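You operate a simulated robot arm through the tools that you are given. There is no shell and no other tool. Be economical: measure what you need, move in short steps, check, and stop when the job is done.

Carry out the task below with a simulated robot arm. There is one attempt and no reset: what you move stays moved.

Task
Put one of the blue rags from the grey table on the white panel with blue film.

Only the result counts: the job must be done as asked and must still hold three seconds after the hand-in. Knocking over, shifting, dropping, spilling or breaking anything else fails it.

Robot
A 7-joint arm with a two-finger parallel gripper, fixed in place. Base frame: the origin is at the foot of the arm, x ahead of it, y to its left, z up; the work surface is at about z = 0. Lengths are in m, angles in degrees, forces in N, time in s.
With the tool pointing down near the work surface it reaches from about 0.24 to 0.62 m from the base axis. Its first joint turns from -66.0 to 66.0 degrees. Payload 2.6 kg.
Tool frame: the origin (TCP) lies between the finger pads and is the grasp point; the fingertips stand 0.03 m ahead of it; z points along the fingers, y is the line along which they close. Largest opening 0.094 m; finger width 0.028, thickness 0.01; the body of the gripper, 0.05 by 0.096 m, starts 0.055 m behind the TCP.
Orientation is told as [roll, pitch, yaw] about the base's x, y, z axes, in that order, counted from this pose: with the fingers straight down and closing along the base's y, the tool's x points along the base's -x, its y along +y and its z along -z.

Tools
- The arm moves only by the tool jog_arm. Its argument "increments" is one flat list of numbers, 7 for each row, row after row: the shift along the tool's x, y, z in units of 25 mm (1.0 is 25 mm), then the turn, a rotation vector about the tool's x, y, z in units of 4 degrees (1.0 is 4 degrees), then the finger opening in m, from 0 to 0.094. In form: [dx, dy, dz, ax, ay, az, hand, dx, dy, dz, ax, ay, az, hand, ...]. A call has 1 to 12 rows; each row shifts and turns the commanded pose from where the row before left it, along the tool's axes as they then stand. A call with a number of a shift or a turn outside -1 to 1 is refused whole. Each row takes 0.2 s and may step no farther than 0.05 m and 8.6 degrees from the row before; otherwise, or with a gripper value out of range, the whole call is refused. A pose out of reach is approached as far as the arm can. The call stops where the force on the tool passes 40 N (or 10 N more than at its start, if that is more) or the arm is blocked; 0.2 s more then pass. Each finger travels about 0.072 m/s and halts on what it meets, pressing with about 29 N; the grip force reading is that of the motor and also rises with nothing between the fingers. The clock runs only during rows and for 0.2 s after the last one: add rows that do not move to give the fingers time. It gives the time, the measured TCP pose, the force on the tool (base axes), the opening and the grip force at its end, in the units of the frame above (readings bear some noise).
- Cameras (640 x 400 px; columns grow to the right, rows downward): "scene" is fixed at [0.0476, 0.4562, 0.5501]; the picture's right is [-0.55, -0.84, 0.00], its down [-0.58, 0.38, -0.72] and it looks along [0.60, -0.40, -0.69] (base axes); focal length 297 px, centre (320, 200). "wrist" rides on the gripper at [-0.037, 0, -0.058] in the tool frame; the picture's right is [0.00, -1.00, 0.00], its down [0.97, 0.00, -0.24] and it looks along [0.24, 0.00, 0.97] (tool axes); focal length 218 px, centre (320, 200).
- camera(camera): a new picture of that camera. The clock stands still meanwhile.
- locate(camera, pixels): for up to 12 pixels [column, row] of the newest picture of that camera ("zoom" is the newest enlarged one), the place [x, y, z] in the base frame of the surface seen there, good to about 0.002 m. The clock stands still meanwhile.
- zoom(camera, box): a new picture of the part [left, top, right, bottom] of that camera's present view, enlarged. The clock stands still meanwhile.
- job_done(): hands the job in; it is judged then, once.

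Go step by step. Measure first, check grasps and placings, and put right what went wrong. The budget is 60 turns and 22 pictures, counting those below and the enlarged ones. Unless the task says otherwise, let go and move clear before handing in, and close with one line.

The tools are called as name(argument=value, ...) on one line, values as JSON. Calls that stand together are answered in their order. jog_arm: Moves the arm, as the interface text tells. Its arguments: {"type":"object","properties":{"increments":{"type":"array"}},"required":["increments"]} The other tools are called the same way: camera (camera) takes a picture; locate (camera, pixels) gives the place of the surface under pixels of a picture; zoom (camera, box) takes an enlarged picture of a part of a camera's view; job_done () hands the job in.

At the start:

```text
clock: 0.0
tcp_pos: [0.4893, 0.0327, 0.2254]
tcp_rot: [-0.1, 0.0, 0.0]
contact_force: [-0.1, -0.4, 0.5]
grip_width: 0.094
finger_force: 0.1
```

scene: 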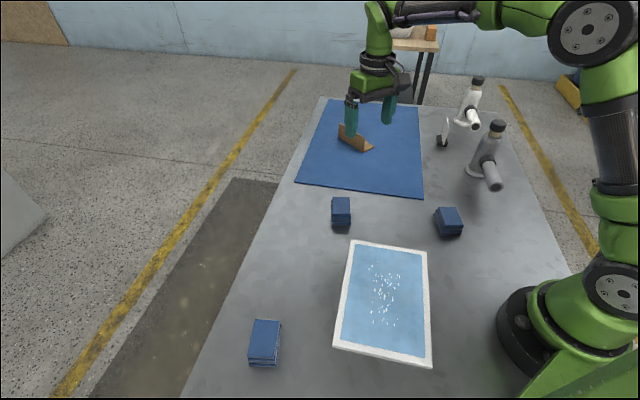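
wrist: 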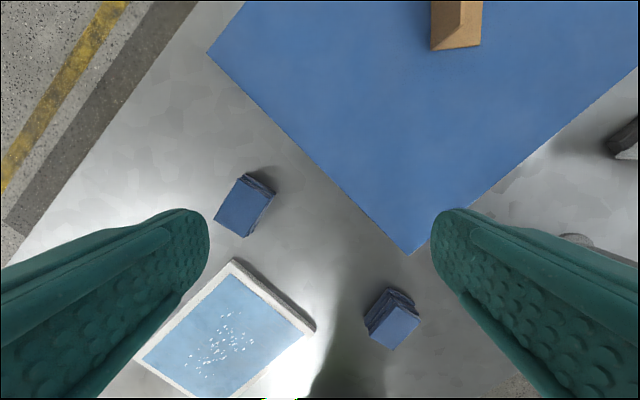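

The scene shows three blue blocks that look like folded rags, near (341,210), (448,221) and (264,342), and the white panel near (385,300). I'll enlarge the view and measure them.

zoom(camera="scene", box=[220, 180, 480, 380])

locate(camera="scene", pixels=[[341, 204], [341, 222], [448, 216], [264, 335], [385, 300], [352, 243], [427, 251], [336, 346], [430, 363], [300, 280], [360, 280], [410, 330]])

locate(camera="wrist", pixels=[[237, 179], [272, 192], [247, 236], [215, 218], [243, 205], [262, 180], [391, 305], [419, 316], [395, 350], [365, 333], [392, 328], [300, 200]])

```text
2.00 times, centred on (350, 280) of scene
```

zoom: 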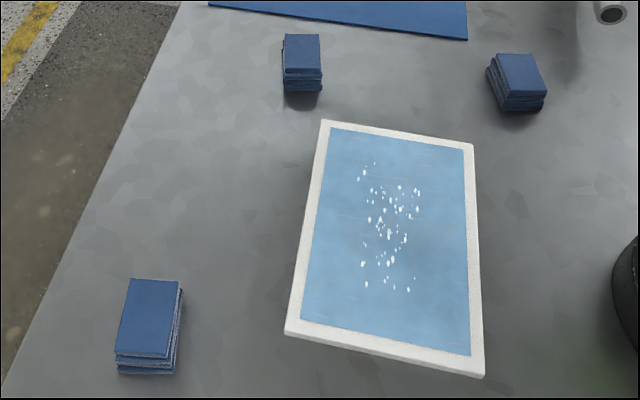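

```text
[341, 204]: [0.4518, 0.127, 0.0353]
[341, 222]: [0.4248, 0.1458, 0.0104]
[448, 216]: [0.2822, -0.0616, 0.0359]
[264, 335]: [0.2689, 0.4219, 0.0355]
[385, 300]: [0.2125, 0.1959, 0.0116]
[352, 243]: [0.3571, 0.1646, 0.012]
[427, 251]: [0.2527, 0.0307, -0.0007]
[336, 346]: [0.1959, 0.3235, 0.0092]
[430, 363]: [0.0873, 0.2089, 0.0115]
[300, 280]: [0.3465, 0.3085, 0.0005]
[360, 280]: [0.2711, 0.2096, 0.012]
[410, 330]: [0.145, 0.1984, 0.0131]
```

```text
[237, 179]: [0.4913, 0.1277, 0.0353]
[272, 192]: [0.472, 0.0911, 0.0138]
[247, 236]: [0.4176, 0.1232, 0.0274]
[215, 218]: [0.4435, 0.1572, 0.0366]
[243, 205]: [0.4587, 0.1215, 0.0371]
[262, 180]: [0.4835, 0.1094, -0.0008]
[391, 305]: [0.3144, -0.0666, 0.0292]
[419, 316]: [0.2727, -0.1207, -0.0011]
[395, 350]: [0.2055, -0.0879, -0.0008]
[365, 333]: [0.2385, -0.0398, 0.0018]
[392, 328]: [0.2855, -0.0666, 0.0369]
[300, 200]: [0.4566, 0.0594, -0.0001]
```

The three rags are folded pads about 36 mm high, and the panel top is at about z=0.012. I'll take a closer look at the rag near (0.455, 0.125) to get its edges.

zoom(camera="wrist", box=[190, 150, 310, 250])

```text
4.00 times, centred on (250, 200) of wrist
```

zoom: 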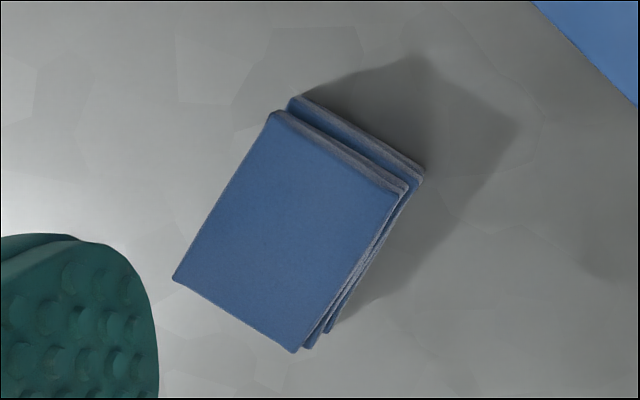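

The pad has offset layers, so I'll measure the corners and layer edges on this enlarged view.

locate(camera="zoom", pixels=[[278, 122], [398, 196], [290, 344], [182, 277], [288, 236], [296, 100], [418, 178], [400, 165], [310, 343], [330, 328], [365, 175], [320, 115]])

```text
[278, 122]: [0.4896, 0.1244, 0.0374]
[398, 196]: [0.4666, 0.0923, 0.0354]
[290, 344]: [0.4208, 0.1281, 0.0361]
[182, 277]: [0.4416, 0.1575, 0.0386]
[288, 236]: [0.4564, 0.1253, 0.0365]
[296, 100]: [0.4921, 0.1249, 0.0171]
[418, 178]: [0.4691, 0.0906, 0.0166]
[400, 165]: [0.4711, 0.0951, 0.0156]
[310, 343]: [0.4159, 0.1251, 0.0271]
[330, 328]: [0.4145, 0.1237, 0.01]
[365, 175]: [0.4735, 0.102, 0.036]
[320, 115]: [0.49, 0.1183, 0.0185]
```

The top face is centred at (0.4546, 0.1256). Its 40 mm side runs along (0.58, 0.81), so the tool needs to turn +35.5° about its own z. I'm moving to hover above the rag.

jog_arm(increments=[0.347, 0.929, 0.75, 0, 0, 0, 0.094, 0.347, 0.929, 0.75, 0, 0, 0, 0.094, 0.347, 0.929, 0.75, 0, 0, 0, 0.094, 0.347, 0.929, 0.75, 0, 0, 0, 0.094, 0, 0, 0, 0, 0, 1, 0.094, 0, 0, 0, 0, 0, 1, 0.094, 0, 0, 0, 0, 0, 1, 0.094, 0, 0, 0, 0, 0, 1, 0.094, 0, 0, 0, 0, 0, 1, 0.094, 0, 0, 0, 0, 0, 1, 0.094, 0, 0, 0, 0, 0, 1, 0.094, 0, 0, 0, 0, 0, 1, 0.094])

jog_arm(increments=[0, 0, 0, 0, 0, 0.875, 0.094, 0, 0, 0, 0, 0, 0, 0.094, 0, 0, 0, 0, 0, 0, 0.094])

camera(camera="wrist")

```text
clock: 2.6
tcp_pos: [0.4544, 0.1252, 0.1519]
tcp_rot: [0.0, -0.1, -32.1]
contact_force: [0.0, 0.8, -0.5]
grip_width: 0.0937
finger_force: 0.1
```

```text
clock: 3.4
tcp_pos: [0.4553, 0.1261, 0.1516]
tcp_rot: [0.1, 0.0, -35.4]
contact_force: [-0.7, 0.4, 0.4]
grip_width: 0.094
finger_force: 0.1
```

```text
17 pictures are left
```

wrist: 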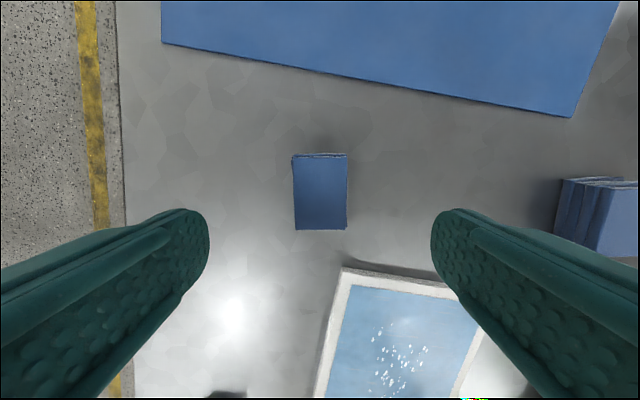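

The rag is centred between the fingers and aligned at (320,192). I'll descend to TCP z≈0.048, which leaves the tips about 18 mm below the top, and then close slowly.

jog_arm(increments=[0, 0, 0.83, 0, 0, 0, 0.094, 0, 0, 0.83, 0, 0, 0, 0.094, 0, 0, 0.83, 0, 0, 0, 0.094, 0, 0, 0.83, 0, 0, 0, 0.094, 0, 0, 0.83, 0, 0, 0, 0.094, 0, 0, 0, 0, 0, 0, 0.094, 0, 0, 0, 0, 0, 0, 0.07, 0, 0, 0, 0, 0, 0, 0.055, 0, 0, 0, 0, 0, 0, 0.04, 0, 0, 0, 0, 0, 0, 0.03, 0, 0, 0, 0, 0, 0, 0.03])

zoom(camera="scene", box=[280, 150, 410, 250])

```text
clock: 5.8
tcp_pos: [0.4545, 0.1257, 0.0453]
tcp_rot: [0.0, 0.0, -35.5]
contact_force: [-0.3, 0.4, 0.7]
grip_width: 0.0475
finger_force: 28.9
```

```text
4.00 times, centred on (345, 200) of scene
```

zoom: 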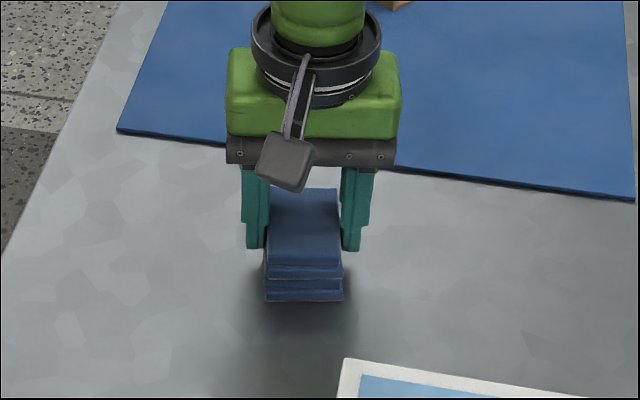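

The fingers stopped at 47.5 mm with 29 N of force, so the rag is held. I'll lift a little and look.

jog_arm(increments=[0, 0, -0.4, 0, 0, 0, 0.03, 0, 0, -0.8, 0, 0, 0, 0.03, 0, 0, -1, 0, 0, 0, 0.03, 0, 0, -1, 0, 0, 0, 0.03, 0, 0, 0, 0, 0, 0, 0.03])

zoom(camera="scene", box=[280, 120, 410, 220])

```text
clock: 7.0
tcp_pos: [0.4544, 0.1248, 0.128]
tcp_rot: [0.1, 0.1, -35.5]
contact_force: [0.3, -0.2, -0.2]
grip_width: 0.0299
finger_force: 0.1
```

```text
4.00 times, centred on (345, 170) of scene
```

zoom: 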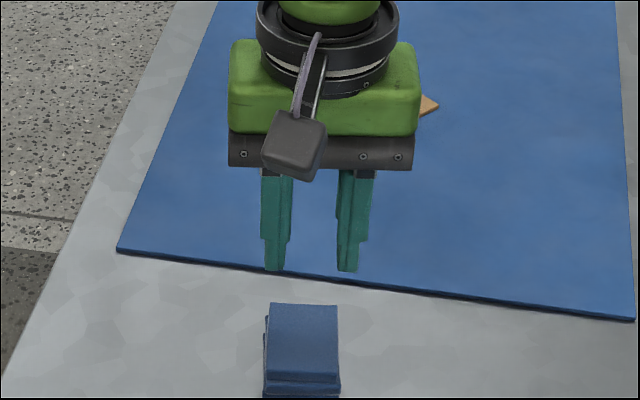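

The grip slipped: the opening reads 0.030 and the rag is still on the table. I'll check where the rag is now before a deeper grasp.

jog_arm(increments=[0, 0, -0.5, 0, 0, 0, 0.06, 0, 0, -0.5, 0, 0, 0, 0.094, 0, 0, 0, 0, 0, 0, 0.094, 0, 0, 0, 0, 0, 0, 0.094])

zoom(camera="wrist", box=[256, 150, 384, 250])

locate(camera="zoom", pixels=[[320, 200], [320, 150], [320, 100], [200, 200], [440, 200], [320, 50], [320, 300]])

```text
clock: 8.0
tcp_pos: [0.4551, 0.1261, 0.1525]
tcp_rot: [0.0, -0.1, -35.5]
contact_force: [0.5, 0.2, -0.8]
grip_width: 0.0942
finger_force: 0.1
```

```text
4.00 times, centred on (320, 200) of wrist
```

zoom: 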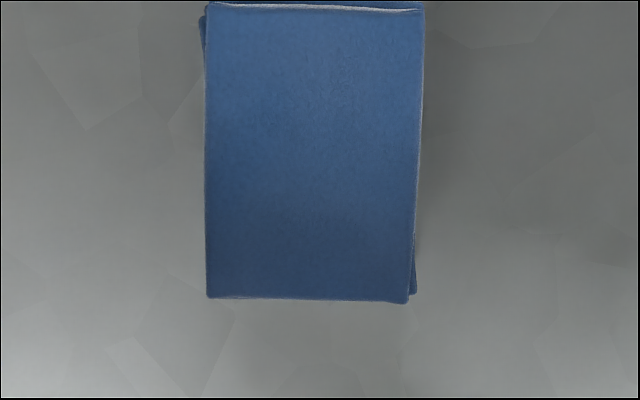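

```text
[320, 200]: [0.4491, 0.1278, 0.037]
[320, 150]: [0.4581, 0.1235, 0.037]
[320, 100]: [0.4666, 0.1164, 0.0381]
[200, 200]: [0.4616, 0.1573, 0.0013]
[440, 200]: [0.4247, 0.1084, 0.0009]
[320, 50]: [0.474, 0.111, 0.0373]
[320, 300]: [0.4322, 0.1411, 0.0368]
```

The rag is still upright and aligned, so nothing was disturbed. I'll grasp again much deeper, with the tips about 8 mm above the table, and let the grip settle longer.

jog_arm(increments=[-0.15, 0, 0.9, 0, 0, 0, 0.094, 0, 0, 0.9, 0, 0, 0, 0.094, 0, 0, 0.9, 0, 0, 0, 0.094, 0, 0, 0.9, 0, 0, 0, 0.094, 0, 0, 0.92, 0, 0, 0, 0.094, 0, 0, 0, 0, 0, 0, 0.07, 0, 0, 0, 0, 0, 0, 0.055, 0, 0, 0, 0, 0, 0, 0.04, 0, 0, 0, 0, 0, 0, 0.02, 0, 0, 0, 0, 0, 0, 0.01, 0, 0, 0, 0, 0, 0, 0.01, 0, 0, 0, 0, 0, 0, 0.01])

jog_arm(increments=[0, 0, -0.2, 0, 0, 0, 0.01, 0, 0, -0.3, 0, 0, 0, 0.01, 0, 0, -0.3, 0, 0, 0, 0.01, 0, 0, 0, 0, 0, 0, 0.01])

zoom(camera="scene", box=[280, 140, 410, 240])

```text
clock: 10.6
tcp_pos: [0.4576, 0.1223, 0.042]
tcp_rot: [0.2, 0.0, -35.4]
contact_force: [0.9, -1.1, 15.7]
grip_width: 0.0471
finger_force: 28.7
```

```text
clock: 11.6
tcp_pos: [0.4572, 0.123, 0.0601]
tcp_rot: [0.0, 0.0, -35.5]
contact_force: [1.2, -0.1, -0.6]
grip_width: 0.0469
finger_force: 28.8
```

```text
4.00 times, centred on (345, 190) of scene
```

zoom: 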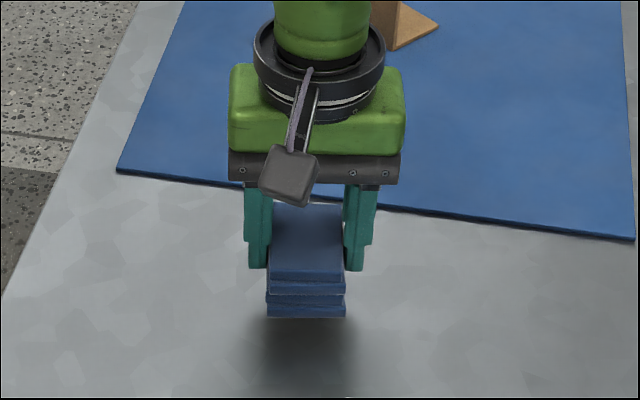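

It looks lifted: there is a shadow below it, the width is still 46.9 mm and the force is steady. I'll keep lifting gently.

jog_arm(increments=[0, 0, -0.2, 0, 0, 0, 0.01, 0, 0, -0.3, 0, 0, 0, 0.01, 0, 0, -0.3, 0, 0, 0, 0.01, 0, 0, -0.3, 0, 0, 0, 0.01, 0, 0, -0.3, 0, 0, 0, 0.01, 0, 0, -0.2, 0, 0, 0, 0.01, 0, 0, 0, 0, 0, 0, 0.01])

camera(camera="scene")

```text
clock: 13.2
tcp_pos: [0.4586, 0.1236, 0.0992]
tcp_rot: [0.0, -0.1, -35.5]
contact_force: [-0.6, 0.2, -1.6]
grip_width: 0.0471
finger_force: 28.7
```

```text
12 pictures are left
```

scene: 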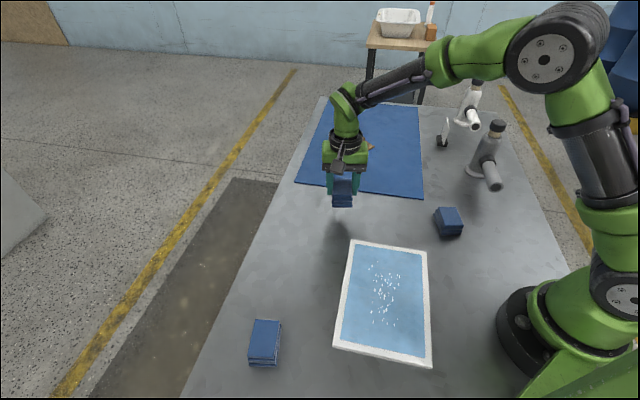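

The rag is held as one body, clear of the table. I'll carry it slowly to the panel's centre area, around (0.235, 0.185).

jog_arm(increments=[0.2, -0.07, -0.1, 0, 0, 0, 0.01, 0.35, -0.126, 0, 0, 0, 0, 0.01, 0.4, -0.144, 0, 0, 0, 0, 0.01, 0.4, -0.144, 0, 0, 0, 0, 0.01, 0.4, -0.144, 0, 0, 0, 0, 0.01, 0.4, -0.144, 0, 0, 0, 0, 0.01, 0.4, -0.144, 0, 0, 0, 0, 0.01, 0.4, -0.144, 0, 0, 0, 0, 0.01, 0.4, -0.144, 0, 0, 0, 0, 0.01, 0.4, -0.144, 0, 0, 0, 0, 0.01, 0.35, -0.126, 0, 0, 0, 0, 0.01, 0.2, -0.07, 0, 0, 0, 0, 0.01])

jog_arm(increments=[0.2, -0.07, 0, 0, 0, 0, 0.01, 0.35, -0.126, 0, 0, 0, 0, 0.01, 0.4, -0.144, 0, 0, 0, 0, 0.01, 0.4, -0.144, 0, 0, 0, 0, 0.01, 0.4, -0.144, 0, 0, 0, 0, 0.01, 0.4, -0.144, 0, 0, 0, 0, 0.01, 0.4, -0.144, 0, 0, 0, 0, 0.01, 0.4, -0.144, 0, 0, 0, 0, 0.01, 0.4, -0.144, 0, 0, 0, 0, 0.01, 0.4, -0.144, 0, 0, 0, 0, 0.01, 0.3, -0.126, 0, 0, 0, 0, 0.01, 0.15, -0.06, 0, 0, 0, 0, 0.01])

camera(camera="scene")

```text
clock: 15.8
tcp_pos: [0.3477, 0.1541, 0.1022]
tcp_rot: [0.0, 0.0, -35.5]
contact_force: [0.4, -0.2, -0.4]
grip_width: 0.0471
finger_force: 29.0
```

```text
clock: 18.4
tcp_pos: [0.2406, 0.186, 0.1009]
tcp_rot: [-0.1, 0.0, -35.5]
contact_force: [0.2, -0.8, -0.7]
grip_width: 0.047
finger_force: 29.3
```

```text
11 pictures are left
```

scene: 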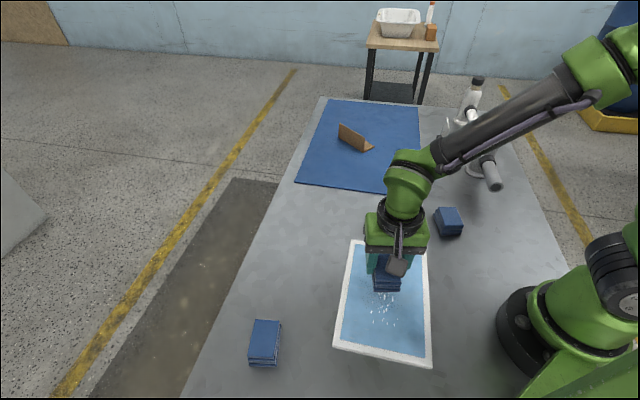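

The rag is over the panel with the grip steady. I'll measure the height of its bottom edge before lowering.

zoom(camera="scene", box=[330, 240, 450, 340])

locate(camera="scene", pixels=[[387, 290], [387, 288], [387, 286], [387, 284], [387, 280], [387, 292], [376, 288], [398, 288]])

```text
4.00 times, centred on (390, 290) of scene
```

zoom: 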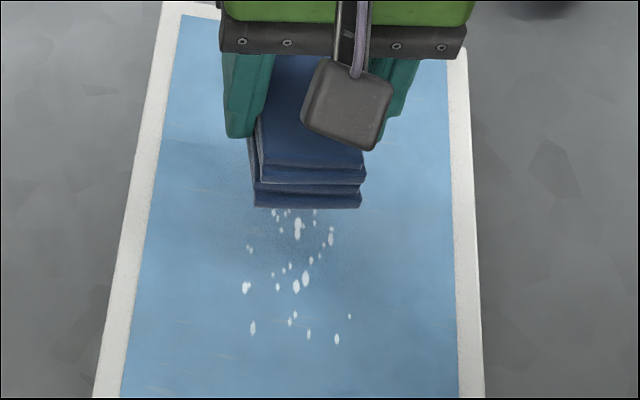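

```text
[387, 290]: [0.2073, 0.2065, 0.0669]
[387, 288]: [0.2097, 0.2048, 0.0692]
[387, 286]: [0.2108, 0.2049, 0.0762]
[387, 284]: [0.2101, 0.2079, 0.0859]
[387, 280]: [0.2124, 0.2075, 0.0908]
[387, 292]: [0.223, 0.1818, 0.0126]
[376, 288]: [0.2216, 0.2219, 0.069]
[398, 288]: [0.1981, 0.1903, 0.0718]
```

The rag's bottom edge is at about z=0.064 and the panel top at 0.012, so I need to drop about 51 mm. I'll lower it slowly and watch the force.

jog_arm(increments=[0, 0, 0.2, 0, 0, 0, 0.01, 0, 0, 0.35, 0, 0, 0, 0.01, 0, 0, 0.4, 0, 0, 0, 0.01, 0, 0, 0.4, 0, 0, 0, 0.01, 0, 0, 0.3, 0, 0, 0, 0.01, 0, 0, 0.15, 0, 0, 0, 0.01, 0, 0, 0.1, 0, 0, 0, 0.01, 0, 0, 0, 0, 0, 0, 0.01])

jog_arm(increments=[0, 0, 0.06, 0, 0, 0, 0.01, 0, 0, 0, 0, 0, 0, 0.01])

```text
clock: 20.2
tcp_pos: [0.2405, 0.1852, 0.054]
tcp_rot: [-0.1, -0.1, -35.3]
contact_force: [-0.4, -0.3, -0.4]
grip_width: 0.047
finger_force: 28.8
```

```text
clock: 20.8
tcp_pos: [0.2408, 0.1847, 0.0526]
tcp_rot: [-0.1, 0.0, -35.5]
contact_force: [-5.0, -2.5, 17.0]
grip_width: 0.047
finger_force: 29.0
```

Contact shows as 17 N at TCP z=0.0526, so the rag is on the panel. I'll ease up slightly, open, and retract straight up.

jog_arm(increments=[0, 0, -0.03, 0, 0, 0, 0.04, 0, 0, 0, 0, 0, 0, 0.055, 0, 0, 0, 0, 0, 0, 0.07, 0, 0, 0, 0, 0, 0, 0.08, 0, 0, 0, 0, 0, 0, 0.08, 0, 0, -0.4, 0, 0, 0, 0.08, 0, 0, -0.8, 0, 0, 0, 0.08, 0, 0, -1, 0, 0, 0, 0.08, 0, 0, -1, 0, 0, 0, 0.08, 0, 0, -1, 0, 0, 0, 0.08, 0, 0, 0, 0, 0, 0, 0.08])

camera(camera="scene")

camera(camera="wrist")

```text
clock: 23.2
tcp_pos: [0.2399, 0.1853, 0.1586]
tcp_rot: [0.0, 0.1, -35.5]
contact_force: [-0.4, -0.5, -0.1]
grip_width: 0.0801
finger_force: 0.1
```

```text
9 pictures are left
```

scene: 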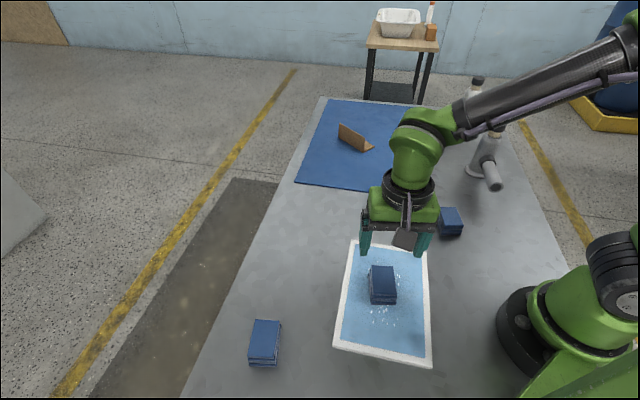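

```text
8 pictures are left
```

wrist: 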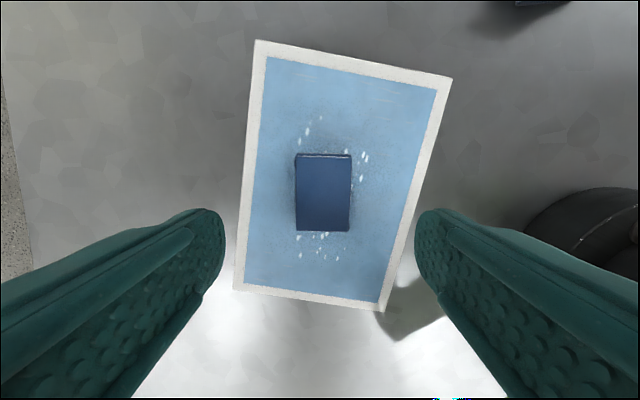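

The rag lies flat in the middle of the panel at (383,285). The panel and the other rags haven't moved, and the gripper is clear, so I'm handing in.

job_done()

```text
The job is handed in.
```

One blue rag from the grey table now lies flat in the middle of the white panel with blue film. The first grasp slipped and a deeper one held; nothing else was shifted, and the job is handed in.
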